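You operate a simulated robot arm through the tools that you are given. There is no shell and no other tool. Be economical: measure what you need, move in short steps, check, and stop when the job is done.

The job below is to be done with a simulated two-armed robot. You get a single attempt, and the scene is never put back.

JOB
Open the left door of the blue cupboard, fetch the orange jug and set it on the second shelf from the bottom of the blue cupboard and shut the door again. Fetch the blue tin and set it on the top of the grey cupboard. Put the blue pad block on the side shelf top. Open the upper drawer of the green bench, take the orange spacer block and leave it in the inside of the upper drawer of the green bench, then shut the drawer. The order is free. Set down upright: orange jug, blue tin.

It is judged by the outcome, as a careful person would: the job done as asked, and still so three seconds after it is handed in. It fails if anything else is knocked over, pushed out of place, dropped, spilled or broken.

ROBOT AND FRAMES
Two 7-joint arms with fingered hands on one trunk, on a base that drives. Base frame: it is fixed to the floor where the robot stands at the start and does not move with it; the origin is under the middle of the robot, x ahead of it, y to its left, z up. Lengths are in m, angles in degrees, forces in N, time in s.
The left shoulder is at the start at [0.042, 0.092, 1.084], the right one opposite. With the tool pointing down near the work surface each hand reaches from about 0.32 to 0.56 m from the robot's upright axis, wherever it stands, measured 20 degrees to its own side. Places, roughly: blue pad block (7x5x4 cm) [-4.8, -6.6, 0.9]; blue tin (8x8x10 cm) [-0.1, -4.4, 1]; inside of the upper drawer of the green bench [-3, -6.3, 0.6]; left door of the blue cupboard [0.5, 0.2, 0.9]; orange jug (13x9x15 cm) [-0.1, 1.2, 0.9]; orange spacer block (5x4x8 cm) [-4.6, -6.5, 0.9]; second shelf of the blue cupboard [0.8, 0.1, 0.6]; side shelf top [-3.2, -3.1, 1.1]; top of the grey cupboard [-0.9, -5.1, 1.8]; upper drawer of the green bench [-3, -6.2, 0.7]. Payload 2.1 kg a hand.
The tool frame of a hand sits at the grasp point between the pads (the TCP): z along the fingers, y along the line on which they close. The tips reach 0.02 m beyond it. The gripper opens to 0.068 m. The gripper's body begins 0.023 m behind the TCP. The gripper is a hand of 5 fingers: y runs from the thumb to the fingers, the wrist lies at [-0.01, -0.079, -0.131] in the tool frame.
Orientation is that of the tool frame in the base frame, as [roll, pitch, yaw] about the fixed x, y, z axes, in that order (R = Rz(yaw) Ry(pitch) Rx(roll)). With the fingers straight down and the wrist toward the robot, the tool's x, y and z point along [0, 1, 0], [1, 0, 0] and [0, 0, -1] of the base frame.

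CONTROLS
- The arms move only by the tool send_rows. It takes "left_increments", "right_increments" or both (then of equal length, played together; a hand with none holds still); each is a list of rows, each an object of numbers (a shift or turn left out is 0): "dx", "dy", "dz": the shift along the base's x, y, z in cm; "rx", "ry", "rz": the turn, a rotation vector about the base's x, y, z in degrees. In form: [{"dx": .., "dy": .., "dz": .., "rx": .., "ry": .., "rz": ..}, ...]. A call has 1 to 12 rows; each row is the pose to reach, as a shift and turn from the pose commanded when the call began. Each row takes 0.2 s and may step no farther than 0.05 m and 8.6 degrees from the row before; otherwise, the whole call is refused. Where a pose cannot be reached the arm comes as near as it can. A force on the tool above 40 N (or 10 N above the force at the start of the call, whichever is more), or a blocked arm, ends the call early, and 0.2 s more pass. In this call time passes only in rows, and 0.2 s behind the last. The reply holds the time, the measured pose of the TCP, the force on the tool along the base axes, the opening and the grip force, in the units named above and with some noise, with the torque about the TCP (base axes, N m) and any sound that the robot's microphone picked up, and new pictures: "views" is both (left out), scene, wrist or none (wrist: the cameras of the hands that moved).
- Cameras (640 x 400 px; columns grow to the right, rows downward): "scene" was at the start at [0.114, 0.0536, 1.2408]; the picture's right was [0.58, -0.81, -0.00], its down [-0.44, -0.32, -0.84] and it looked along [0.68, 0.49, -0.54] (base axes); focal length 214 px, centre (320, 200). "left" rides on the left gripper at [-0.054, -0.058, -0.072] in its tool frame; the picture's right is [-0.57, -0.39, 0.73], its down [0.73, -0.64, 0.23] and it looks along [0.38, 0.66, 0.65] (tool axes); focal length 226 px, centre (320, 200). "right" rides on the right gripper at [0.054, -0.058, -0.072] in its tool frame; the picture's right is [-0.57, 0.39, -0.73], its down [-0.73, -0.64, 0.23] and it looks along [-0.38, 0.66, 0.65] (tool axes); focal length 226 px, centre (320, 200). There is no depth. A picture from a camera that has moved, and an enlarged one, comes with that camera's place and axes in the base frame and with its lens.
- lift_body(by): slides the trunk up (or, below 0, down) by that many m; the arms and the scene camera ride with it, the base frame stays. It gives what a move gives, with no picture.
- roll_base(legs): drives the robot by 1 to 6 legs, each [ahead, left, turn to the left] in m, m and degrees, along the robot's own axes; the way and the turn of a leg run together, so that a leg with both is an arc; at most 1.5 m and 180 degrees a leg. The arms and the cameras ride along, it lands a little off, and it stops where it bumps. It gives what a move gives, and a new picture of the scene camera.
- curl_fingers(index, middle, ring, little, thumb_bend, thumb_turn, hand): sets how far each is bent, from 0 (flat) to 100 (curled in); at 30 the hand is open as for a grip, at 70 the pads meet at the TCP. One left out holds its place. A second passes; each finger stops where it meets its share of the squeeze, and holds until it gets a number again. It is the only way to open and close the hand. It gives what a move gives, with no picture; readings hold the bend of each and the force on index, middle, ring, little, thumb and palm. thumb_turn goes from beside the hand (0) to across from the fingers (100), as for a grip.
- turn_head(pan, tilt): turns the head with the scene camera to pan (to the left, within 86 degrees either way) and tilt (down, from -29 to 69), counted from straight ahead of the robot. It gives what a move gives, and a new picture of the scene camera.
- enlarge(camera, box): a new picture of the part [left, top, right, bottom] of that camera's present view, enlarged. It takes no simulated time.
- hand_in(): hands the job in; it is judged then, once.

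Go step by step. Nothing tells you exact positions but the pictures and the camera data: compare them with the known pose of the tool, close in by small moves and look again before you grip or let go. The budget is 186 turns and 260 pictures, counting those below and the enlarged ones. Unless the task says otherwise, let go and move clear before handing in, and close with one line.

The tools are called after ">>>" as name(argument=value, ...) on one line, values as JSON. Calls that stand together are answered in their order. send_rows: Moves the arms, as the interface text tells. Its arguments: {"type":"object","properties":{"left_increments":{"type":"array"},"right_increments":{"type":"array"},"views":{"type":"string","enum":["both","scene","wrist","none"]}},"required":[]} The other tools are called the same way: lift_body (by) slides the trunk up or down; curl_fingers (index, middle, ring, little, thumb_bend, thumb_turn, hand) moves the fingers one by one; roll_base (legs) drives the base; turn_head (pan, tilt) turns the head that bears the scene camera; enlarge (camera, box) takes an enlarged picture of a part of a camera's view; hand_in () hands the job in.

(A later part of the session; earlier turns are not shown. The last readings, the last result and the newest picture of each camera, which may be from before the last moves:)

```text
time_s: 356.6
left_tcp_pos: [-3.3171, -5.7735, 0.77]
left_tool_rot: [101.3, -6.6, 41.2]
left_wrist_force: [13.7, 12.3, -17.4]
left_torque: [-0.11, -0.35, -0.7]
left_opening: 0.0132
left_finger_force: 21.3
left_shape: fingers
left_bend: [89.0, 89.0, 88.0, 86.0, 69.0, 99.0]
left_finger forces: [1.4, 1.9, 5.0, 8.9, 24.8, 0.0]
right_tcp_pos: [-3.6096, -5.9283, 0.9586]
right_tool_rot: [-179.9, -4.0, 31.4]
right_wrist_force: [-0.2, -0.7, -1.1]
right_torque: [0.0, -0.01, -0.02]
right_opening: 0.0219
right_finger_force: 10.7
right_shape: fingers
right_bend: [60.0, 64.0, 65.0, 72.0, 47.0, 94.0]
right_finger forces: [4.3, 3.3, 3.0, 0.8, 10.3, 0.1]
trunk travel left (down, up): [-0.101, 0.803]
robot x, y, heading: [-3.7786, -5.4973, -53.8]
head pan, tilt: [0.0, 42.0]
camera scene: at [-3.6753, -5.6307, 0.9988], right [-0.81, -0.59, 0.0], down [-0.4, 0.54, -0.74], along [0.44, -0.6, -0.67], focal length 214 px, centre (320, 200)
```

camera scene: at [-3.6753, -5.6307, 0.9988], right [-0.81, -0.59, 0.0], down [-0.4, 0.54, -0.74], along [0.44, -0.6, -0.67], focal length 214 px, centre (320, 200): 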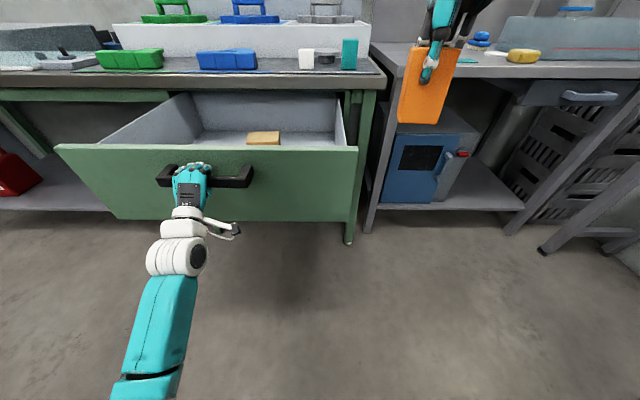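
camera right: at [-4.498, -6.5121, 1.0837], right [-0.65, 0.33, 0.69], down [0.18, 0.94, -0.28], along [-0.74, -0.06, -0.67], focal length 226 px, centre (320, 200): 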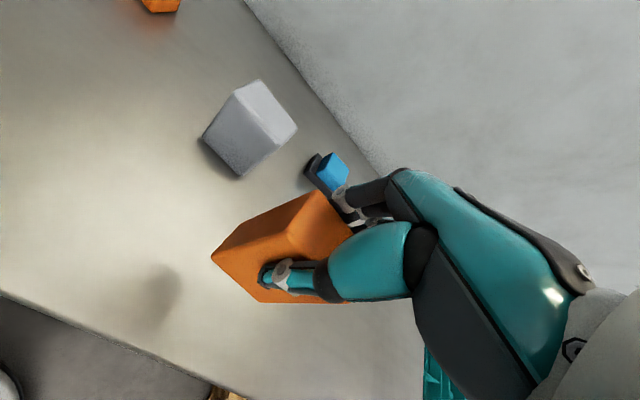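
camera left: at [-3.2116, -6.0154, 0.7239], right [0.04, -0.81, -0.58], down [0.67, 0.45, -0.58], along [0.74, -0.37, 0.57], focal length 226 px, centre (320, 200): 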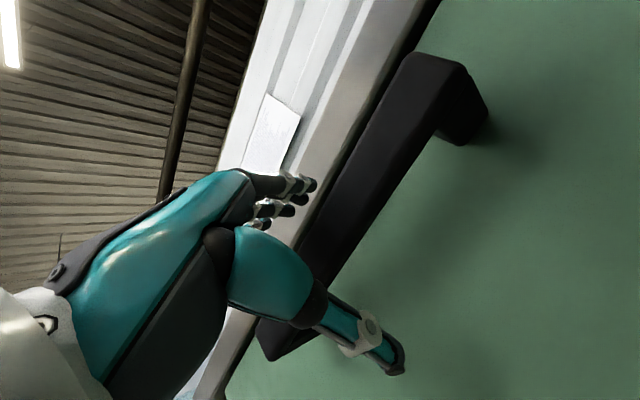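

Now there's ample room. I'll release the handle, back off, and raise the left arm out of the way.

>>> curl_fingers(hand="left", index=5, middle=5, ring=5, little=5, thumb_bend=0)

>>> roll_base(legs=[[-0.12, 0, 0]])

>>> send_rows(left_increments=[{"dz": 4}, {"dz": 8}, {"dz": 12}, {"dz": 16}, {"dz": 20}, {"dz": 24}, {"dz": 27}], views="none")

```text
time_s: 357.6
left_tcp_pos: [-3.3199, -5.7732, 0.7709]
left_tool_rot: [101.2, -6.7, 41.2]
left_wrist_force: [-0.4, 1.0, -0.1]
left_torque: [0.05, 0.01, -0.02]
left_opening: 0.0967
left_finger_force: 0.0
left_shape: fingers
left_bend: [5.0, 5.0, 5.0, 5.0, 1.0, 98.0]
left_finger forces: [0.1, 0.1, 0.0, 0.0, 0.0, 0.0]
right_tcp_pos: [-3.6125, -5.9283, 0.9598]
right_tool_rot: [180.0, -4.1, 31.4]
right_wrist_force: [0.1, -0.2, -0.5]
right_torque: [0.01, -0.01, 0.01]
right_opening: 0.0222
right_finger_force: 10.7
right_shape: fingers
right_bend: [60.0, 64.0, 65.0, 72.0, 47.0, 94.0]
right_finger forces: [4.4, 3.3, 2.9, 0.8, 10.3, 0.1]
trunk travel left (down, up): [-0.101, 0.803]
robot x, y, heading: [-3.7783, -5.4959, -53.8]
head pan, tilt: [0.0, 42.0]
```

```text
time_s: 358.8
left_tcp_pos: [-3.3893, -5.6781, 0.7717]
left_tool_rot: [101.2, -6.7, 41.3]
left_wrist_force: [0.0, -0.1, -0.8]
left_torque: [-0.02, 0.0, 0.01]
left_opening: 0.0968
left_finger_force: 0.0
left_shape: fingers
left_bend: [5.0, 5.0, 5.0, 5.0, 0.0, 98.0]
left_finger forces: [0.0, 0.1, 0.0, 0.1, 0.0, 0.0]
right_tcp_pos: [-3.6815, -5.8315, 0.9586]
right_tool_rot: [179.9, -4.2, 31.3]
right_wrist_force: [-0.1, -0.6, -0.6]
right_torque: [-0.02, -0.01, -0.04]
right_opening: 0.0221
right_finger_force: 10.6
right_shape: fingers
right_bend: [60.0, 64.0, 65.0, 72.0, 47.0, 94.0]
right_finger forces: [4.3, 3.3, 3.0, 0.8, 10.2, 0.1]
trunk travel left (down, up): [-0.101, 0.803]
robot x, y, heading: [-3.8494, -5.3987, -53.9]
head pan, tilt: [0.0, 42.0]
camera scene: at [-3.7475, -5.5353, 0.999], right [-0.81, -0.59, 0.0], down [-0.4, 0.54, -0.74], along [0.44, -0.6, -0.67], focal length 214 px, centre (320, 200)
```

scene: 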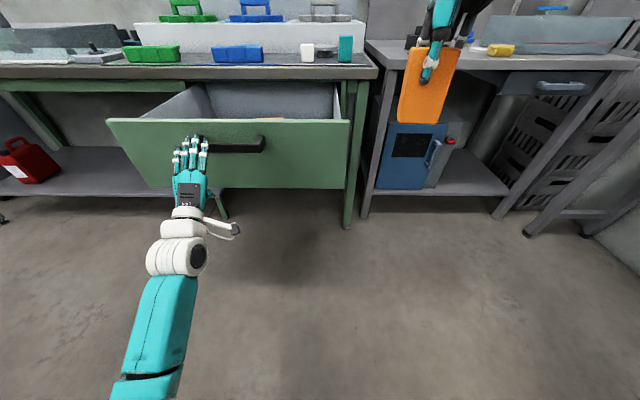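

```text
time_s: 360.4
left_tcp_pos: [-3.3929, -5.6785, 1.0429]
left_tool_rot: [101.2, -6.6, 41.3]
left_wrist_force: [-0.3, 0.1, 0.8]
left_torque: [0.01, 0.04, -0.03]
left_opening: 0.0967
left_finger_force: 0.1
left_shape: fingers
left_bend: [5.0, 5.0, 5.0, 5.0, 0.0, 98.0]
left_finger forces: [0.0, 0.0, 0.0, 0.0, 0.0, 0.0]
right_tcp_pos: [-3.682, -5.833, 0.958]
right_tool_rot: [179.9, -4.1, 31.3]
right_wrist_force: [-0.1, 0.3, -0.8]
right_torque: [0.0, 0.01, -0.02]
right_opening: 0.0219
right_finger_force: 10.7
right_shape: fingers
right_bend: [60.0, 64.0, 65.0, 72.0, 47.0, 94.0]
right_finger forces: [4.4, 3.3, 3.0, 0.8, 10.2, 0.1]
trunk travel left (down, up): [-0.101, 0.803]
robot x, y, heading: [-3.8517, -5.3994, -54.0]
head pan, tilt: [0.0, 42.0]
```

I'll draw the left arm further back and outward so its forearm clears the drawer front, then move over so the right hand comes above the open drawer.

>>> send_rows(left_increments=[{"dx": 1, "dy": 4.2}, {"dx": 2, "dy": 8.4}, {"dx": 3, "dy": 12.6}, {"dx": 4, "dy": 16}], views="none")

>>> roll_base(legs=[[0, 0.22, 0], [0.25, 0, 0]])

>>> turn_head(pan=-10, tilt=50)

```text
time_s: 361.4
left_tcp_pos: [-3.3487, -5.5201, 1.0413]
left_tool_rot: [101.2, -6.7, 41.4]
left_wrist_force: [-0.3, -0.3, 0.3]
left_torque: [0.0, -0.01, -0.02]
left_opening: 0.0968
left_finger_force: 0.0
left_shape: fingers
left_bend: [5.0, 5.0, 5.0, 5.0, 0.0, 98.0]
left_finger forces: [0.0, 0.0, 0.1, 0.0, 0.0, 0.0]
right_tcp_pos: [-3.6806, -5.8331, 0.9593]
right_tool_rot: [180.0, -4.1, 31.3]
right_wrist_force: [0.6, -0.1, -1.0]
right_torque: [0.05, 0.01, 0.02]
right_opening: 0.0217
right_finger_force: 11.5
right_shape: fingers
right_bend: [60.0, 64.0, 65.0, 72.0, 47.0, 94.0]
right_finger forces: [4.4, 3.3, 3.0, 0.8, 10.2, 0.0]
trunk travel left (down, up): [-0.101, 0.803]
robot x, y, heading: [-3.8509, -5.4006, -54.1]
head pan, tilt: [0.0, 42.0]
```

```text
time_s: 364.5
left_tcp_pos: [-3.0254, -5.5898, 1.0413]
left_tool_rot: [101.3, -6.7, 41.0]
left_wrist_force: [-0.3, 0.7, 0.6]
left_torque: [0.01, 0.03, 0.02]
left_opening: 0.0969
left_finger_force: 0.0
left_shape: fingers
left_bend: [5.0, 5.0, 5.0, 5.0, 0.0, 98.0]
left_finger forces: [0.0, 0.0, 0.1, 0.1, 0.0, 0.0]
right_tcp_pos: [-3.3579, -5.9016, 0.9594]
right_tool_rot: [179.9, -4.1, 31.1]
right_wrist_force: [0.6, 0.3, -0.6]
right_torque: [-0.04, -0.04, -0.02]
right_opening: 0.022
right_finger_force: 11.0
right_shape: fingers
right_bend: [60.0, 64.0, 65.0, 72.0, 47.0, 94.0]
right_finger forces: [4.4, 3.2, 3.0, 0.8, 10.4, 0.0]
trunk travel left (down, up): [-0.101, 0.803]
robot x, y, heading: [-3.5235, -5.4681, -53.9]
head pan, tilt: [0.0, 42.0]
camera scene: at [-3.4236, -5.604, 0.999], right [-0.81, -0.59, 0.0], down [-0.39, 0.54, -0.74], along [0.44, -0.6, -0.67], focal length 214 px, centre (320, 200)
```

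scene: 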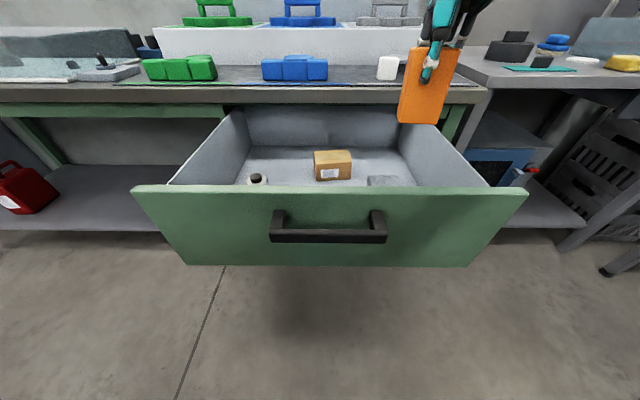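

```text
time_s: 365.2
left_tcp_pos: [-3.0245, -5.5909, 1.042]
left_tool_rot: [101.2, -6.7, 41.0]
left_wrist_force: [1.1, 0.0, -1.3]
left_torque: [0.0, 0.0, 0.0]
left_opening: 0.0966
left_finger_force: 0.0
left_shape: fingers
left_bend: [5.0, 5.0, 5.0, 5.0, 0.0, 98.0]
left_finger forces: [0.0, 0.0, 0.0, 0.1, 0.0, 0.0]
right_tcp_pos: [-3.3578, -5.9004, 0.9594]
right_tool_rot: [179.8, -4.1, 31.1]
right_wrist_force: [0.2, -0.1, -1.3]
right_torque: [0.0, 0.0, 0.02]
right_opening: 0.0216
right_finger_force: 11.1
right_shape: fingers
right_bend: [60.0, 64.0, 65.0, 72.0, 47.0, 94.0]
right_finger forces: [4.3, 3.3, 3.0, 0.8, 10.3, 0.1]
trunk travel left (down, up): [-0.101, 0.803]
robot x, y, heading: [-3.5226, -5.4659, -54.0]
head pan, tilt: [-10.0, 50.0]
camera scene: at [-3.4389, -5.6056, 0.9878], right [-0.9, -0.44, 0.0], down [-0.34, 0.69, -0.64], along [0.28, -0.58, -0.77], focal length 214 px, centre (320, 200)
```

scene: 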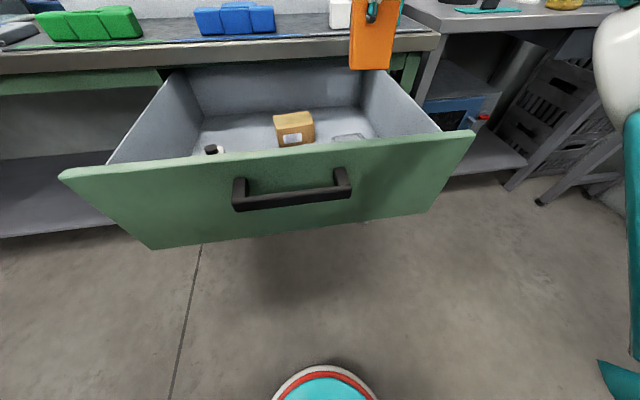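

I see the drawer's inside: a small bottle at left, a brown box mid, something flat grey at right. I'll use the right hand's camera to find clear floor.

>>> enlarge(camera="right", box=[0, 0, 640, 400])

>>> enlarge(camera="scene", box=[90, 40, 450, 240])

```text
1.00 times, centred on (320, 200) of right (not enlarged: the box is as wide or as high as the picture)
camera zoom: at [-3.3466, -5.8264, 1.0353], right [-0.33, -0.65, 0.69], down [-0.94, 0.18, -0.28], along [0.06, -0.74, -0.67], focal length 226 px, centre (320, 200)
```

zoom: 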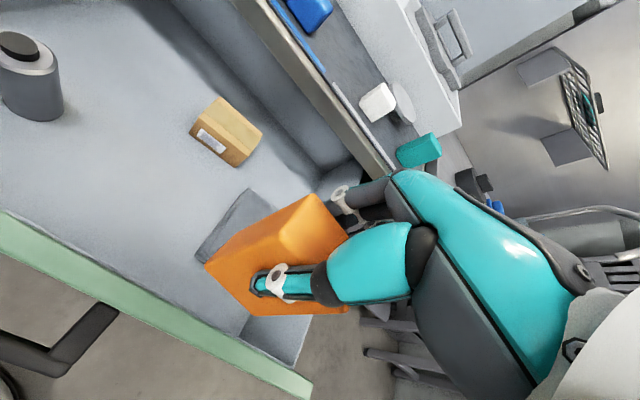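

```text
1.78 times, centred on (270, 140) of scene
camera zoom: at [-3.4389, -5.6056, 0.9878], right [-0.9, -0.44, 0.0], down [-0.34, 0.69, -0.64], along [0.28, -0.58, -0.77], focal length 381 px, centre (409, 307)
```

zoom: 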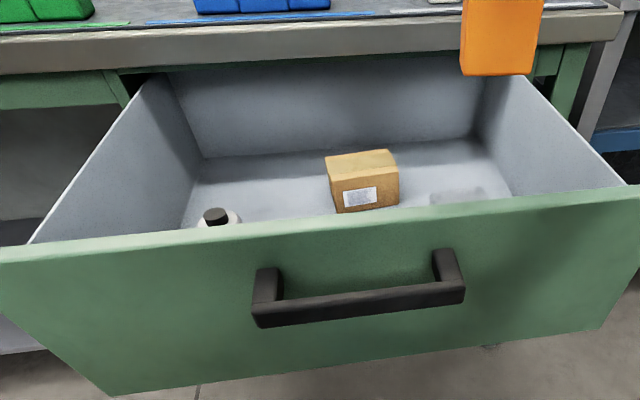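

The right part of the drawer floor is free (the dark patch is only the block's shadow). I'll move in over it and lower.

>>> roll_base(legs=[[0.085, -0.03, 0]])

>>> send_rows(right_increments=[{"dz": -4}, {"dz": -8}, {"dz": -12}], views="both")

```text
time_s: 366.3
left_tcp_pos: [-2.9996, -5.6743, 1.0413]
left_tool_rot: [101.2, -6.7, 41.2]
left_wrist_force: [-0.7, -0.8, 0.6]
left_torque: [0.03, -0.02, 0.04]
left_opening: 0.0969
left_finger_force: 0.1
left_shape: fingers
left_bend: [5.0, 5.0, 5.0, 5.0, 0.0, 98.0]
left_finger forces: [0.0, 0.1, 0.1, 0.0, 0.1, 0.0]
right_tcp_pos: [-3.333, -5.9853, 0.9585]
right_tool_rot: [179.9, -4.2, 31.1]
right_wrist_force: [1.2, 0.1, -0.6]
right_torque: [-0.03, -0.06, 0.01]
right_opening: 0.0218
right_finger_force: 11.4
right_shape: fingers
right_bend: [60.0, 64.0, 65.0, 72.0, 47.0, 94.0]
right_finger forces: [4.3, 3.3, 3.0, 0.7, 10.3, 0.0]
trunk travel left (down, up): [-0.101, 0.803]
robot x, y, heading: [-3.499, -5.5537, -53.8]
head pan, tilt: [-10.0, 50.0]
camera scene: at [-3.4139, -5.6903, 0.9878], right [-0.9, -0.44, 0.0], down [-0.34, 0.69, -0.64], along [0.28, -0.58, -0.77], focal length 214 px, centre (320, 200)
```

scene: 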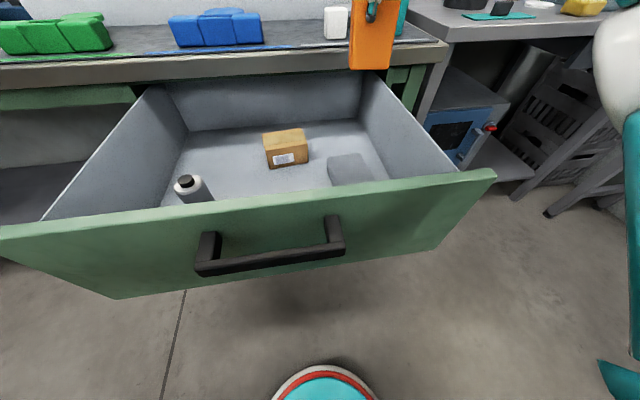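

```text
time_s: 367.1
left_tcp_pos: [-2.9994, -5.6753, 1.0411]
left_tool_rot: [101.3, -6.7, 41.0]
left_wrist_force: [0.5, 0.0, -0.3]
left_torque: [0.02, 0.04, 0.03]
left_opening: 0.0968
left_finger_force: 0.1
left_shape: fingers
left_bend: [5.0, 5.0, 5.0, 5.0, 0.0, 98.0]
left_finger forces: [0.0, 0.0, 0.1, 0.0, 0.1, 0.1]
right_tcp_pos: [-3.3337, -5.9857, 0.8371]
right_tool_rot: [179.9, -4.1, 31.1]
right_wrist_force: [-0.3, -0.4, -1.4]
right_torque: [-0.01, -0.01, -0.01]
right_opening: 0.0216
right_finger_force: 10.7
right_shape: fingers
right_bend: [60.0, 64.0, 65.0, 72.0, 47.0, 94.0]
right_finger forces: [4.2, 3.3, 2.9, 0.8, 10.0, 0.0]
trunk travel left (down, up): [-0.101, 0.803]
robot x, y, heading: [-3.4989, -5.5554, -53.8]
head pan, tilt: [-10.0, 50.0]
camera scene: at [-3.4138, -5.6904, 0.9878], right [-0.9, -0.44, 0.0], down [-0.34, 0.69, -0.64], along [0.28, -0.58, -0.77], focal length 214 px, centre (320, 200)
camera right: at [-3.3223, -5.9105, 0.914], right [-0.33, -0.65, 0.69], down [-0.94, 0.18, -0.28], along [0.06, -0.74, -0.67], focal length 226 px, centre (320, 200)
```

scene: 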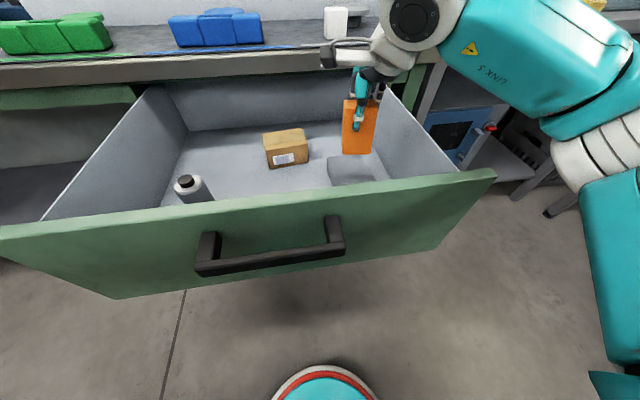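
right: 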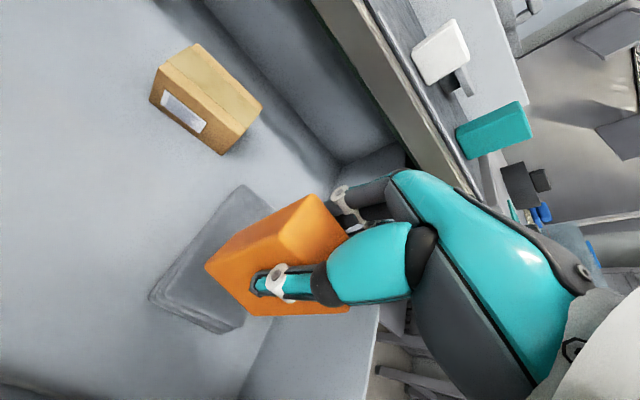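

There really is a grey piece under that spot, so I'll move 14 cm left to the clear floor between bottle, brown box and grey piece.

>>> roll_base(legs=[[0.0, 0.137, 0]])

>>> enlarge(camera="right", box=[0, 0, 640, 400])

```text
time_s: 368.4
left_tcp_pos: [-2.8881, -5.5935, 1.0414]
left_tool_rot: [101.2, -6.7, 41.2]
left_wrist_force: [-0.5, -0.3, -0.9]
left_torque: [0.0, 0.01, 0.02]
left_opening: 0.0968
left_finger_force: 0.1
left_shape: fingers
left_bend: [5.0, 5.0, 5.0, 5.0, 0.0, 98.0]
left_finger forces: [0.0, 0.0, 0.1, 0.0, 0.0, 0.0]
right_tcp_pos: [-3.2229, -5.9045, 0.838]
right_tool_rot: [179.9, -4.1, 31.3]
right_wrist_force: [0.4, -0.4, -1.2]
right_torque: [0.0, -0.01, -0.01]
right_opening: 0.0216
right_finger_force: 10.6
right_shape: fingers
right_bend: [60.0, 64.0, 65.0, 72.0, 47.0, 94.0]
right_finger forces: [4.2, 3.2, 2.9, 0.8, 10.0, 0.0]
trunk travel left (down, up): [-0.101, 0.803]
robot x, y, heading: [-3.3904, -5.4737, -53.5]
head pan, tilt: [-10.0, 50.0]
camera scene: at [-3.3026, -5.6094, 0.9878], right [-0.9, -0.44, 0.0], down [-0.34, 0.69, -0.64], along [0.28, -0.58, -0.77], focal length 214 px, centre (320, 200)
```

scene: 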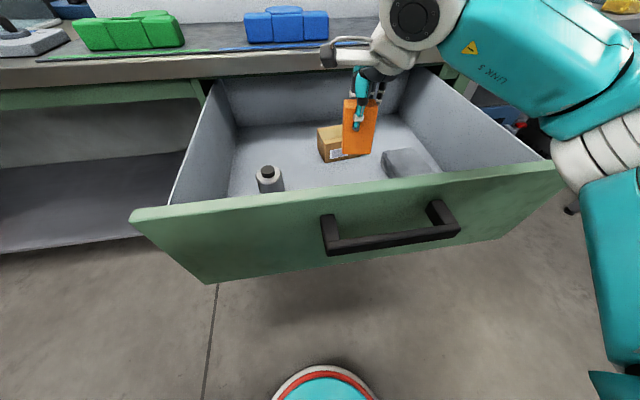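

```text
1.00 times, centred on (320, 200) of right (not enlarged: the box is as wide or as high as the picture)
camera zoom: at [-3.211, -5.8296, 0.9145], right [-0.33, -0.65, 0.69], down [-0.94, 0.18, -0.28], along [0.06, -0.74, -0.67], focal length 226 px, centre (320, 200)
```

zoom: 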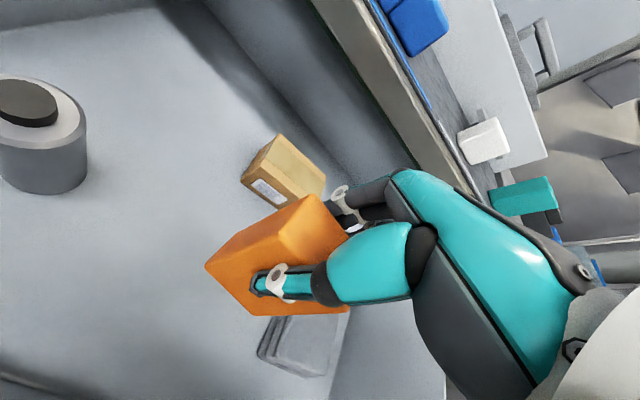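

Clear floor lies just left. I'll shift 3.5 cm left, 1.5 cm back, and lower the trunk toward the floor of the drawer.

>>> roll_base(legs=[[-0.015, 0.035, 0]])

>>> lift_body(by=-0.08)

>>> enlarge(camera="right", box=[0, 0, 640, 400])

```text
time_s: 369.3
left_tcp_pos: [-2.8681, -5.5593, 1.0413]
left_tool_rot: [101.2, -6.7, 41.1]
left_wrist_force: [-1.1, 0.9, -0.5]
left_torque: [0.02, 0.03, 0.02]
left_opening: 0.0964
left_finger_force: 0.0
left_shape: fingers
left_bend: [5.0, 5.0, 5.0, 5.0, 0.0, 98.0]
left_finger forces: [0.0, 0.0, 0.1, 0.1, 0.0, 0.0]
right_tcp_pos: [-3.2035, -5.8717, 0.8375]
right_tool_rot: [179.9, -4.0, 31.2]
right_wrist_force: [-0.5, 0.2, -1.4]
right_torque: [-0.01, -0.02, 0.0]
right_opening: 0.0216
right_finger_force: 11.0
right_shape: fingers
right_bend: [60.0, 64.0, 65.0, 72.0, 47.0, 94.0]
right_finger forces: [4.2, 3.3, 3.0, 0.7, 10.0, 0.1]
trunk travel left (down, up): [-0.101, 0.803]
robot x, y, heading: [-3.3714, -5.441, -54.1]
head pan, tilt: [-10.0, 50.0]
camera scene: at [-3.2825, -5.576, 0.9878], right [-0.9, -0.44, 0.0], down [-0.34, 0.69, -0.64], along [0.28, -0.58, -0.77], focal length 214 px, centre (320, 200)
```

scene: 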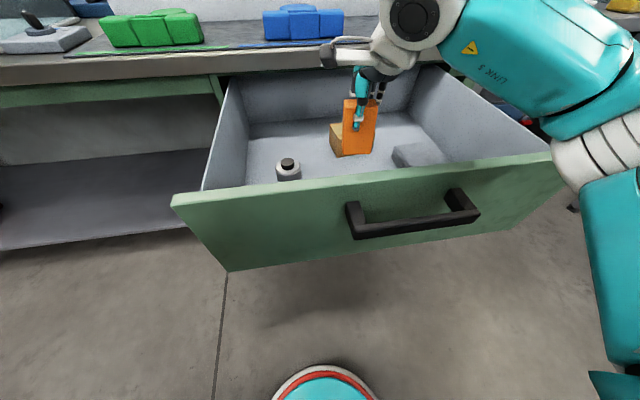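

```text
time_s: 370.5
left_tcp_pos: [-2.8682, -5.5587, 0.9615]
left_tool_rot: [101.0, -6.6, 41.1]
left_wrist_force: [-0.4, -0.9, 0.0]
left_torque: [-0.03, 0.0, -0.04]
left_opening: 0.0966
left_finger_force: 0.0
left_shape: fingers
left_bend: [5.0, 5.0, 5.0, 5.0, 0.0, 98.0]
left_finger forces: [0.0, 0.0, 0.0, 0.1, 0.0, 0.0]
right_tcp_pos: [-3.2023, -5.8711, 0.7557]
right_tool_rot: [-179.9, -4.0, 31.2]
right_wrist_force: [-0.6, 0.1, -0.9]
right_torque: [0.0, -0.01, 0.02]
right_opening: 0.0217
right_finger_force: 10.6
right_shape: fingers
right_bend: [60.0, 64.0, 65.0, 72.0, 47.0, 94.0]
right_finger forces: [4.2, 3.3, 3.1, 0.9, 10.1, 0.0]
trunk travel left (down, up): [-0.021, 0.883]
robot x, y, heading: [-3.3711, -5.4393, -53.8]
head pan, tilt: [-10.0, 50.0]
```

```text
1.00 times, centred on (320, 200) of right (not enlarged: the box is as wide or as high as the picture)
camera zoom: at [-3.1906, -5.7961, 0.8331], right [-0.33, -0.65, 0.69], down [-0.94, 0.18, -0.28], along [0.06, -0.74, -0.67], focal length 226 px, centre (320, 200)
```

zoom: 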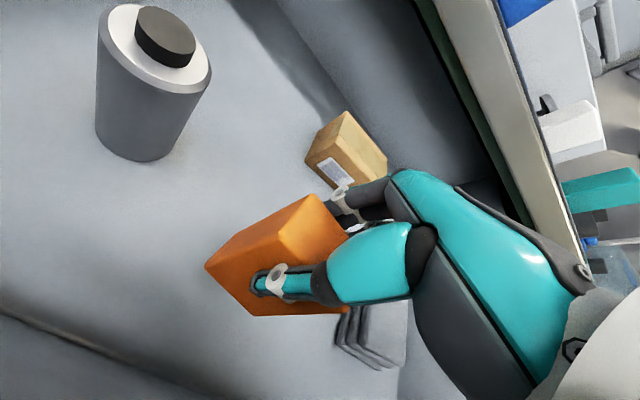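

The spot is clear. I'll lower by the arm until the block touches the drawer floor.

>>> send_rows(right_increments=[{"dz": -0.7}, {"dz": -1.4}, {"dz": -2.1}, {"dz": -2.8}, {"dz": -3.5}, {"dz": -4.2}, {"dz": -4.9}], views="wrist")

```text
time_s: 372.3
left_tcp_pos: [-2.8681, -5.563, 0.957]
left_tool_rot: [101.3, -6.4, 40.6]
left_wrist_force: [0.3, -0.9, 0.1]
left_torque: [-0.03, 0.0, 0.02]
left_opening: 0.097
left_finger_force: 0.1
left_shape: fingers
left_bend: [5.0, 5.0, 5.0, 5.0, 0.0, 98.0]
left_finger forces: [0.1, 0.0, 0.0, 0.1, 0.0, 0.0]
right_tcp_pos: [-3.2024, -5.874, 0.7327]
right_tool_rot: [176.5, -5.2, 30.8]
right_wrist_force: [0.1, -1.3, -0.5]
right_torque: [0.0, 0.0, 0.03]
right_opening: 0.0221
right_finger_force: 10.2
right_shape: fingers
right_bend: [61.0, 65.0, 66.0, 72.0, 44.0, 94.0]
right_finger forces: [4.1, 3.3, 2.9, 0.8, 9.9, 0.1]
trunk travel left (down, up): [-0.021, 0.883]
robot x, y, heading: [-3.373, -5.4409, -54.2]
head pan, tilt: [-10.0, 50.0]
stopped in row 7 (right hand): the arm was blocked; the commanded pose is now the measured one
camera right: at [-3.1943, -5.7958, 0.8063], right [-0.37, -0.62, 0.7], down [-0.93, 0.17, -0.33], along [0.09, -0.77, -0.64], focal length 226 px, centre (320, 200)
```

right: 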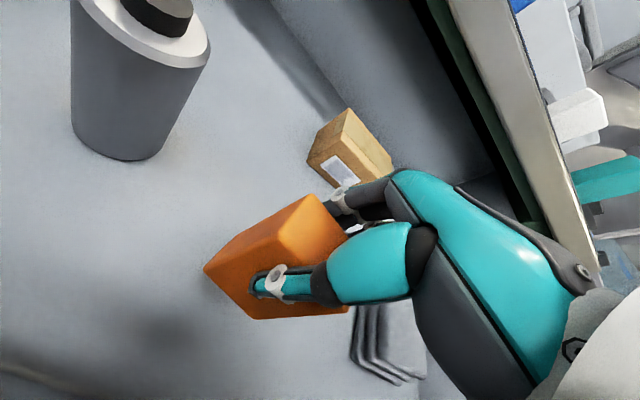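

The forearm met the drawer front's top edge, with the block still ~5 cm above the floor. There is room deeper in, so I'll rise a little, go 8 cm further in, and lower again.

>>> send_rows(right_increments=[{"dz": 2.5, "rx": 2.5, "ry": 1.6}], views="none")

>>> roll_base(legs=[[0.08, 0, 0]])

>>> enlarge(camera="right", box=[0, 0, 640, 400])

```text
time_s: 372.7
left_tcp_pos: [-2.8647, -5.5726, 0.9534]
left_tool_rot: [102.0, -7.0, 40.9]
left_wrist_force: [-0.4, -0.1, 0.2]
left_torque: [-0.01, 0.0, -0.01]
left_opening: 0.097
left_finger_force: 0.1
left_shape: fingers
left_bend: [5.0, 5.0, 5.0, 5.0, 0.0, 98.0]
left_finger forces: [0.1, 0.0, 0.0, 0.0, 0.0, 0.0]
right_tcp_pos: [-3.1993, -5.8839, 0.7321]
right_tool_rot: [-177.5, -4.9, 30.6]
right_wrist_force: [-0.8, 1.0, 0.1]
right_torque: [-0.05, -0.04, 0.0]
right_opening: 0.0219
right_finger_force: 10.6
right_shape: fingers
right_bend: [61.0, 65.0, 66.0, 72.0, 44.0, 94.0]
right_finger forces: [4.0, 3.2, 2.8, 0.8, 9.9, 0.1]
trunk travel left (down, up): [-0.021, 0.883]
robot x, y, heading: [-3.3682, -5.4403, -54.1]
head pan, tilt: [-10.0, 50.0]
```

```text
time_s: 373.7
left_tcp_pos: [-2.8146, -5.6347, 0.9554]
left_tool_rot: [101.9, -6.8, 41.0]
left_wrist_force: [-0.6, 0.1, 0.2]
left_torque: [-0.01, 0.01, 0.03]
left_opening: 0.097
left_finger_force: 0.0
left_shape: fingers
left_bend: [5.0, 5.0, 5.0, 5.0, 0.0, 98.0]
left_finger forces: [0.0, 0.0, 0.0, 0.0, 0.0, 0.1]
right_tcp_pos: [-3.1491, -5.9453, 0.7378]
right_tool_rot: [-178.3, -4.9, 31.0]
right_wrist_force: [0.1, -0.4, -1.7]
right_torque: [0.0, 0.01, 0.01]
right_opening: 0.0216
right_finger_force: 10.0
right_shape: fingers
right_bend: [61.0, 65.0, 66.0, 72.0, 44.0, 94.0]
right_finger forces: [4.1, 3.4, 2.9, 0.8, 9.7, 0.0]
trunk travel left (down, up): [-0.021, 0.883]
robot x, y, heading: [-3.3197, -5.5045, -54.2]
head pan, tilt: [-10.0, 50.0]
camera scene: at [-3.2221, -5.6603, 0.9051], right [-0.9, -0.44, 0.0], down [-0.34, 0.69, -0.64], along [0.28, -0.58, -0.77], focal length 214 px, centre (320, 200)
```

scene: 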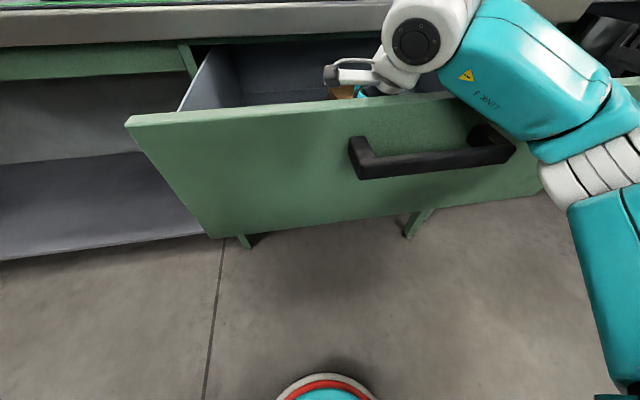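

```text
1.00 times, centred on (320, 200) of right (not enlarged: the box is as wide or as high as the picture)
camera zoom: at [-3.1375, -5.8736, 0.8175], right [-0.32, -0.67, 0.66], down [-0.94, 0.19, -0.27], along [0.06, -0.71, -0.7], focal length 226 px, centre (320, 200)
```

zoom: 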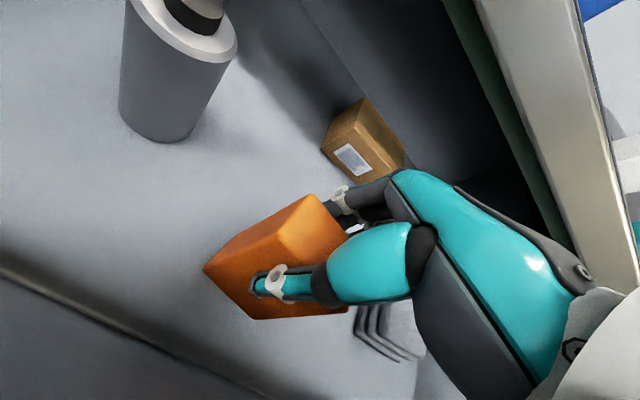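

My forearm lies across the drawer front and may have nudged the drawer in. I'll raise the trunk so the arm comes down more steeply, then look.

>>> lift_body(by=0.27)

>>> send_rows(right_increments=[{"dz": -3.5}, {"dz": -7}, {"dz": -10.5}, {"dz": -14}], views="both")

```text
time_s: 376.5
left_tcp_pos: [-2.8147, -5.6346, 1.2261]
left_tool_rot: [101.9, -6.8, 41.0]
left_wrist_force: [0.0, 0.6, -0.6]
left_torque: [0.03, -0.03, 0.01]
left_opening: 0.097
left_finger_force: 0.0
left_shape: fingers
left_bend: [5.0, 5.0, 5.0, 5.0, 0.0, 98.0]
left_finger forces: [0.0, 0.1, 0.0, 0.0, 0.1, 0.0]
right_tcp_pos: [-3.1496, -5.946, 1.0076]
right_tool_rot: [-178.2, -4.9, 30.9]
right_wrist_force: [-0.3, -0.4, -0.7]
right_torque: [0.02, 0.01, -0.01]
right_opening: 0.022
right_finger_force: 10.3
right_shape: fingers
right_bend: [61.0, 65.0, 66.0, 72.0, 44.0, 94.0]
right_finger forces: [4.1, 3.2, 2.7, 0.9, 9.6, 0.0]
trunk travel left (down, up): [-0.291, 0.613]
robot x, y, heading: [-3.3239, -5.5073, -53.7]
head pan, tilt: [-10.0, 50.0]
```

```text
time_s: 377.5
left_tcp_pos: [-2.8148, -5.6341, 1.2262]
left_tool_rot: [101.8, -6.8, 41.0]
left_wrist_force: [0.0, 0.0, 0.6]
left_torque: [-0.04, -0.01, 0.01]
left_opening: 0.097
left_finger_force: 0.1
left_shape: fingers
left_bend: [5.0, 5.0, 5.0, 5.0, 0.0, 98.0]
left_finger forces: [0.0, 0.0, 0.0, 0.0, 0.0, 0.1]
right_tcp_pos: [-3.1466, -5.9479, 0.8681]
right_tool_rot: [-178.2, -4.9, 30.9]
right_wrist_force: [-0.4, -0.2, -1.1]
right_torque: [0.03, 0.0, -0.01]
right_opening: 0.0219
right_finger_force: 9.4
right_shape: fingers
right_bend: [61.0, 65.0, 66.0, 72.0, 44.0, 94.0]
right_finger forces: [4.0, 3.1, 2.7, 0.8, 9.3, 0.0]
trunk travel left (down, up): [-0.291, 0.613]
robot x, y, heading: [-3.3231, -5.5004, -53.8]
head pan, tilt: [-10.0, 50.0]
camera scene: at [-3.2591, -5.6095, 1.1811], right [-0.9, -0.44, 0.0], down [-0.34, 0.69, -0.64], along [0.28, -0.58, -0.77], focal length 214 px, centre (320, 200)
camera right: at [-3.1354, -5.8744, 0.9467], right [-0.32, -0.67, 0.66], down [-0.94, 0.19, -0.27], along [0.06, -0.71, -0.7], focal length 226 px, centre (320, 200)
```

scene: 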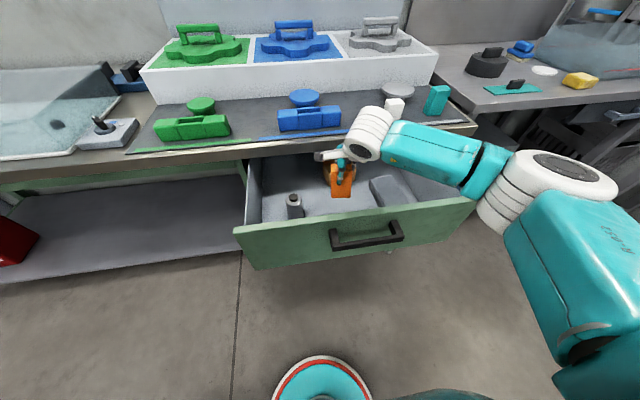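
right: 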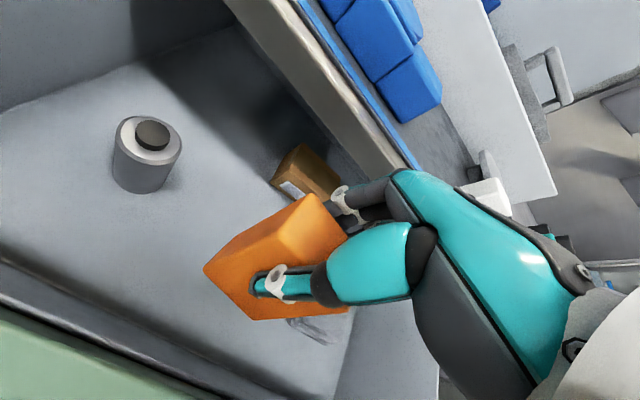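

From above I see the drawer was pushed in about 10 cm, still open enough. I'll go 4 cm further in so the wrist clears the front board, then lower.

>>> roll_base(legs=[[0.04, 0.01, 0]])

>>> send_rows(right_increments=[{"dz": -3}, {"dz": -6}, {"dz": -9}, {"dz": -12}, {"dz": -14}], views="scene")

```text
time_s: 378.4
left_tcp_pos: [-2.7826, -5.662, 1.2261]
left_tool_rot: [101.9, -6.8, 40.9]
left_wrist_force: [0.0, -0.3, 1.0]
left_torque: [0.03, 0.0, 0.0]
left_opening: 0.0969
left_finger_force: 0.1
left_shape: fingers
left_bend: [5.0, 5.0, 5.0, 5.0, 0.0, 98.0]
left_finger forces: [0.1, 0.0, 0.1, 0.0, 0.0, 0.0]
right_tcp_pos: [-3.1168, -5.9739, 0.8681]
right_tool_rot: [-178.2, -4.9, 30.9]
right_wrist_force: [-0.1, 0.3, -1.0]
right_torque: [-0.02, -0.01, 0.03]
right_opening: 0.0218
right_finger_force: 9.6
right_shape: fingers
right_bend: [61.0, 65.0, 66.0, 72.0, 44.0, 94.0]
right_finger forces: [3.9, 3.1, 2.7, 0.8, 9.3, 0.1]
trunk travel left (down, up): [-0.291, 0.613]
robot x, y, heading: [-3.2871, -5.5341, -53.6]
head pan, tilt: [-10.0, 50.0]
camera scene: at [-3.2276, -5.6358, 1.1811], right [-0.9, -0.44, 0.0], down [-0.34, 0.69, -0.64], along [0.28, -0.58, -0.77], focal length 214 px, centre (320, 200)
```

scene: 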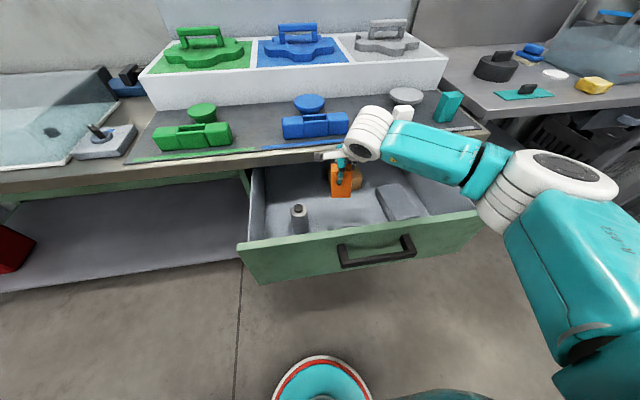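

```text
time_s: 379.6
left_tcp_pos: [-2.7841, -5.6606, 1.2251]
left_tool_rot: [101.8, -6.7, 41.0]
left_wrist_force: [0.0, -0.5, 0.3]
left_torque: [0.02, 0.0, 0.01]
left_opening: 0.0969
left_finger_force: 0.0
left_shape: fingers
left_bend: [5.0, 5.0, 5.0, 5.0, 0.0, 98.0]
left_finger forces: [0.0, 0.0, 0.1, 0.0, 0.1, 0.0]
right_tcp_pos: [-3.1158, -5.9722, 0.7267]
right_tool_rot: [-178.2, -4.9, 31.0]
right_wrist_force: [-0.1, -1.6, 0.1]
right_torque: [-0.04, -0.03, -0.01]
right_opening: 0.0216
right_finger_force: 9.7
right_shape: fingers
right_bend: [61.0, 65.0, 66.0, 72.0, 44.0, 94.0]
right_finger forces: [3.9, 3.1, 2.6, 0.8, 9.1, 0.0]
trunk travel left (down, up): [-0.291, 0.613]
robot x, y, heading: [-3.287, -5.5319, -53.9]
head pan, tilt: [-10.0, 50.0]
camera scene: at [-3.2276, -5.6358, 1.1811], right [-0.9, -0.44, 0.0], down [-0.34, 0.69, -0.64], along [0.28, -0.58, -0.77], focal length 214 px, centre (320, 200)
```

scene: 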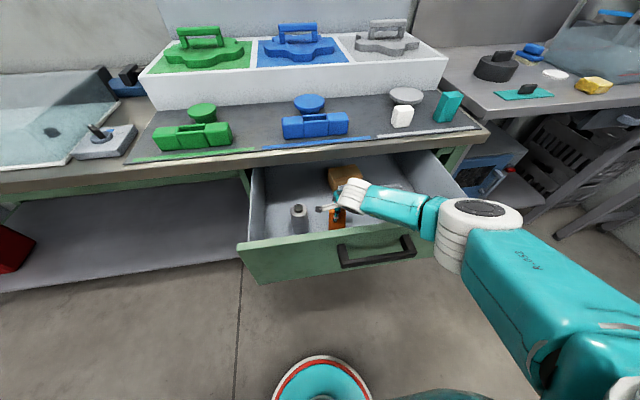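

The hand is now inside the drawer, clear of box, bottle and grey piece. I'll lower the last few centimetres gently.

>>> send_rows(right_increments=[{"dz": -0.7}, {"dz": -1.4}, {"dz": -2.1}, {"dz": -2.8}, {"dz": -3.5}, {"dz": -4.2}, {"dz": -4.9}], views="wrist")

```text
time_s: 381.2
left_tcp_pos: [-2.7849, -5.6592, 1.2269]
left_tool_rot: [101.7, -6.7, 41.0]
left_wrist_force: [0.4, 0.5, -0.1]
left_torque: [0.0, -0.01, 0.01]
left_opening: 0.0969
left_finger_force: 0.1
left_shape: fingers
left_bend: [5.0, 5.0, 5.0, 5.0, 0.0, 98.0]
left_finger forces: [0.0, 0.0, 0.0, 0.0, 0.0, 0.0]
right_tcp_pos: [-3.1166, -5.9717, 0.6804]
right_tool_rot: [-178.4, -4.8, 31.0]
right_wrist_force: [-1.3, 3.8, 12.8]
right_torque: [0.28, 0.1, 0.06]
right_opening: 0.0233
right_finger_force: 9.6
right_shape: fingers
right_bend: [71.0, 72.0, 72.0, 72.0, 35.0, 94.0]
right_finger forces: [2.6, 1.6, 1.1, 0.6, 13.4, 0.0]
trunk travel left (down, up): [-0.291, 0.613]
robot x, y, heading: [-3.293, -5.5314, -54.1]
head pan, tilt: [-10.0, 50.0]
camera right: at [-3.104, -5.8995, 0.7591], right [-0.33, -0.67, 0.67], down [-0.94, 0.19, -0.27], along [0.06, -0.72, -0.7], focal length 226 px, centre (320, 200)
```

right: 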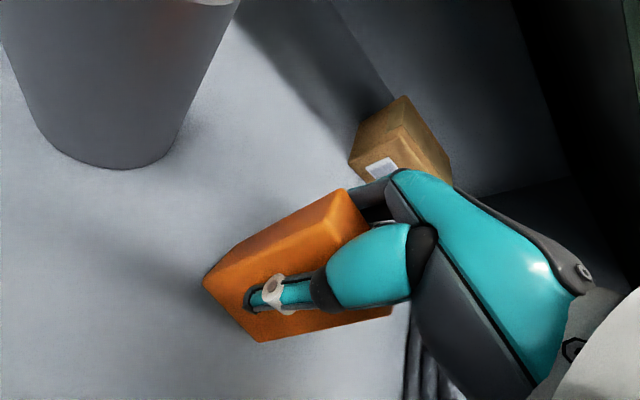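

The block touches the drawer floor. I'll ease up a touch, open, and rise.

>>> send_rows(right_increments=[{"dz": 0.3}], views="none")

>>> curl_fingers(hand="right", index=25, middle=25, ring=25, little=25, thumb_bend=12)

>>> send_rows(right_increments=[{"dz": 4}, {"dz": 8}, {"dz": 12}, {"dz": 16}, {"dz": 20}, {"dz": 24}, {"dz": 28}], views="scene")

```text
time_s: 381.6
left_tcp_pos: [-2.784, -5.6607, 1.2254]
left_tool_rot: [101.7, -6.7, 41.1]
left_wrist_force: [0.3, 0.1, -1.1]
left_torque: [0.03, -0.02, 0.0]
left_opening: 0.0969
left_finger_force: 0.1
left_shape: fingers
left_bend: [5.0, 5.0, 5.0, 5.0, 0.0, 98.0]
left_finger forces: [0.0, 0.0, 0.1, 0.0, 0.0, 0.1]
right_tcp_pos: [-3.1161, -5.9708, 0.6805]
right_tool_rot: [-177.9, -4.8, 31.0]
right_wrist_force: [-0.8, 1.6, 7.2]
right_torque: [0.15, 0.06, 0.05]
right_opening: 0.0232
right_finger_force: 9.9
right_shape: fingers
right_bend: [71.0, 71.0, 71.0, 72.0, 36.0, 94.0]
right_finger forces: [3.1, 2.1, 1.5, 0.9, 11.6, 0.0]
trunk travel left (down, up): [-0.291, 0.613]
robot x, y, heading: [-3.2913, -5.5317, -53.7]
head pan, tilt: [-10.0, 50.0]
```

```text
time_s: 382.6
left_tcp_pos: [-2.7839, -5.6612, 1.2261]
left_tool_rot: [101.8, -6.8, 41.0]
left_wrist_force: [-0.1, -0.4, 0.2]
left_torque: [0.0, 0.01, -0.03]
left_opening: 0.0969
left_finger_force: 0.1
left_shape: fingers
left_bend: [5.0, 5.0, 5.0, 5.0, 0.0, 98.0]
left_finger forces: [0.0, 0.0, 0.0, 0.0, 0.0, 0.1]
right_tcp_pos: [-3.1161, -5.9727, 0.6802]
right_tool_rot: [-178.2, -5.0, 31.0]
right_wrist_force: [-0.1, 0.1, -0.2]
right_torque: [0.0, 0.01, 0.01]
right_opening: 0.0762
right_finger_force: 0.2
right_shape: fingers
right_bend: [25.0, 25.0, 25.0, 25.0, 12.0, 98.0]
right_finger forces: [0.0, 0.0, 0.0, 0.0, 0.1, 0.0]
trunk travel left (down, up): [-0.291, 0.613]
robot x, y, heading: [-3.2874, -5.5339, -53.9]
head pan, tilt: [-10.0, 50.0]
```

```text
time_s: 384.2
left_tcp_pos: [-2.783, -5.6618, 1.2263]
left_tool_rot: [101.8, -6.7, 40.9]
left_wrist_force: [-0.2, -1.3, 0.4]
left_torque: [0.0, 0.01, -0.02]
left_opening: 0.0967
left_finger_force: 0.0
left_shape: fingers
left_bend: [5.0, 5.0, 5.0, 5.0, 0.0, 98.0]
left_finger forces: [0.0, 0.0, 0.0, 0.1, 0.0, 0.1]
right_tcp_pos: [-3.1134, -5.9725, 0.9619]
right_tool_rot: [-178.1, -5.0, 31.0]
right_wrist_force: [0.3, 0.7, 0.7]
right_torque: [0.0, -0.01, 0.0]
right_opening: 0.0764
right_finger_force: 0.1
right_shape: fingers
right_bend: [25.0, 25.0, 25.0, 25.0, 12.0, 98.0]
right_finger forces: [0.0, 0.0, 0.0, 0.0, 0.0, 0.0]
trunk travel left (down, up): [-0.291, 0.613]
robot x, y, heading: [-3.2912, -5.5331, -53.9]
head pan, tilt: [-10.0, 50.0]
camera scene: at [-3.2276, -5.6357, 1.1811], right [-0.9, -0.44, 0.0], down [-0.34, 0.69, -0.64], along [0.28, -0.58, -0.77], focal length 214 px, centre (320, 200)
```

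scene: 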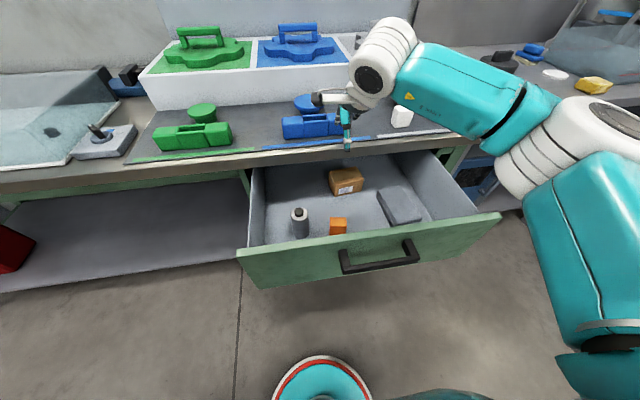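

The spacer stands in the drawer. I'll back out, make a right fist, lower it and push the drawer shut.

>>> roll_base(legs=[[-0.33, 0, 0]])

>>> curl_fingers(hand="right", index=100, middle=100, ring=100, little=100, thumb_bend=70)

>>> send_rows(right_increments=[{"dz": -4}, {"dz": -8}, {"dz": -12}, {"dz": -16}, {"dz": -20}], views="none")

>>> roll_base(legs=[[0.25, 0, 0]])

```text
time_s: 386.4
left_tcp_pos: [-2.9812, -5.3916, 1.2268]
left_tool_rot: [101.9, -6.8, 41.1]
left_wrist_force: [-0.1, -0.7, -0.6]
left_torque: [0.01, 0.02, -0.04]
left_opening: 0.097
left_finger_force: 0.0
left_shape: fingers
left_bend: [5.0, 5.0, 5.0, 5.0, 0.0, 98.0]
left_finger forces: [0.0, 0.0, 0.1, 0.0, 0.1, 0.1]
right_tcp_pos: [-3.3106, -5.7027, 0.9633]
right_tool_rot: [-178.1, -4.9, 30.9]
right_wrist_force: [-0.1, -0.4, 1.4]
right_torque: [0.0, -0.02, -0.04]
right_opening: 0.0768
right_finger_force: 0.0
right_shape: fingers
right_bend: [25.0, 25.0, 25.0, 25.0, 12.0, 98.0]
right_finger forces: [0.0, 0.0, 0.1, 0.0, 0.0, 0.0]
trunk travel left (down, up): [-0.291, 0.613]
robot x, y, heading: [-3.4869, -5.2647, -54.1]
head pan, tilt: [-10.0, 50.0]
camera scene: at [-3.4215, -5.3709, 1.181], right [-0.9, -0.44, 0.0], down [-0.34, 0.69, -0.64], along [0.28, -0.57, -0.77], focal length 214 px, centre (320, 200)
```

scene: 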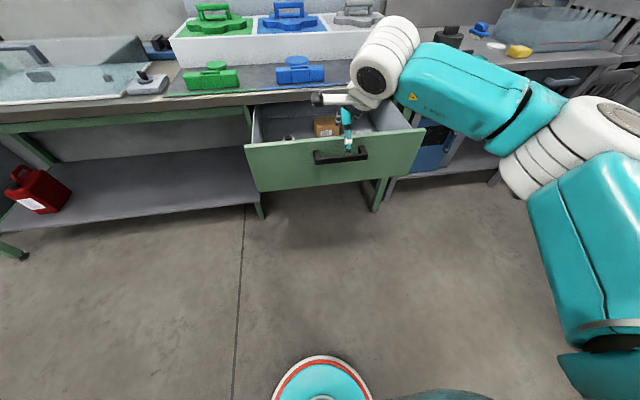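

```text
time_s: 387.4
left_tcp_pos: [-2.9845, -5.3863, 1.2305]
left_tool_rot: [101.5, -6.8, 41.1]
left_wrist_force: [-0.2, 0.6, -0.1]
left_torque: [0.01, -0.03, 0.02]
left_opening: 0.0969
left_finger_force: 0.0
left_shape: fingers
left_bend: [5.0, 5.0, 5.0, 5.0, 0.0, 98.0]
left_finger forces: [0.0, 0.1, 0.1, 0.0, 0.1, 0.1]
right_tcp_pos: [-3.315, -5.6986, 0.9659]
right_tool_rot: [-178.5, -4.8, 31.0]
right_wrist_force: [0.3, -0.2, -0.8]
right_torque: [-0.03, 0.01, -0.03]
right_opening: 0.0253
right_finger_force: 0.0
right_shape: fingers
right_bend: [100.0, 100.0, 100.0, 100.0, 70.0, 98.0]
right_finger forces: [0.1, 0.1, 0.1, 0.1, 0.0, 0.0]
trunk travel left (down, up): [-0.291, 0.613]
robot x, y, heading: [-3.4919, -5.2606, -53.7]
head pan, tilt: [-10.0, 50.0]
```

```text
time_s: 388.6
left_tcp_pos: [-2.9856, -5.3857, 1.2298]
left_tool_rot: [101.6, -6.8, 40.8]
left_wrist_force: [-0.9, 0.2, 0.2]
left_torque: [0.06, -0.03, 0.0]
left_opening: 0.0968
left_finger_force: 0.1
left_shape: fingers
left_bend: [5.0, 5.0, 5.0, 5.0, 0.0, 98.0]
left_finger forces: [0.0, 0.0, 0.1, 0.1, 0.0, 0.1]
right_tcp_pos: [-3.3151, -5.6998, 0.7638]
right_tool_rot: [-178.4, -4.8, 31.1]
right_wrist_force: [-0.4, -0.1, 0.0]
right_torque: [0.0, 0.02, 0.01]
right_opening: 0.0252
right_finger_force: 0.1
right_shape: fingers
right_bend: [100.0, 100.0, 100.0, 100.0, 70.0, 98.0]
right_finger forces: [0.0, 0.1, 0.1, 0.1, 0.0, 0.0]
trunk travel left (down, up): [-0.291, 0.613]
robot x, y, heading: [-3.4886, -5.2611, -53.8]
head pan, tilt: [-10.0, 50.0]
```

```text
time_s: 390.4
left_tcp_pos: [-2.839, -5.5898, 1.2297]
left_tool_rot: [101.4, -6.7, 40.9]
left_wrist_force: [0.3, 0.3, 0.0]
left_torque: [0.01, 0.0, -0.03]
left_opening: 0.097
left_finger_force: 0.0
left_shape: fingers
left_bend: [5.0, 5.0, 5.0, 5.0, 0.0, 98.0]
left_finger forces: [0.0, 0.0, 0.0, 0.0, 0.0, 0.1]
right_tcp_pos: [-3.1681, -5.9035, 0.7637]
right_tool_rot: [-178.5, -4.9, 31.0]
right_wrist_force: [-0.7, -0.3, -0.5]
right_torque: [0.01, -0.03, 0.03]
right_opening: 0.0254
right_finger_force: 0.1
right_shape: fingers
right_bend: [100.0, 100.0, 100.0, 100.0, 70.0, 98.0]
right_finger forces: [0.0, 0.0, 0.0, 0.0, 0.0, 0.0]
trunk travel left (down, up): [-0.291, 0.613]
robot x, y, heading: [-3.3418, -5.4655, -53.8]
head pan, tilt: [-10.0, 50.0]
camera scene: at [-3.2791, -5.5684, 1.1811], right [-0.9, -0.44, 0.0], down [-0.34, 0.69, -0.64], along [0.28, -0.58, -0.77], focal length 214 px, centre (320, 200)
```

scene: 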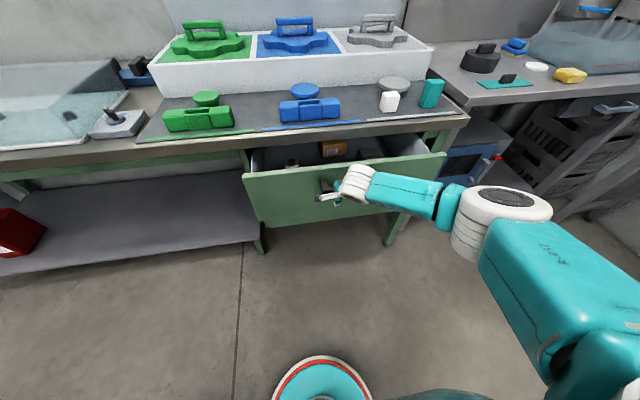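

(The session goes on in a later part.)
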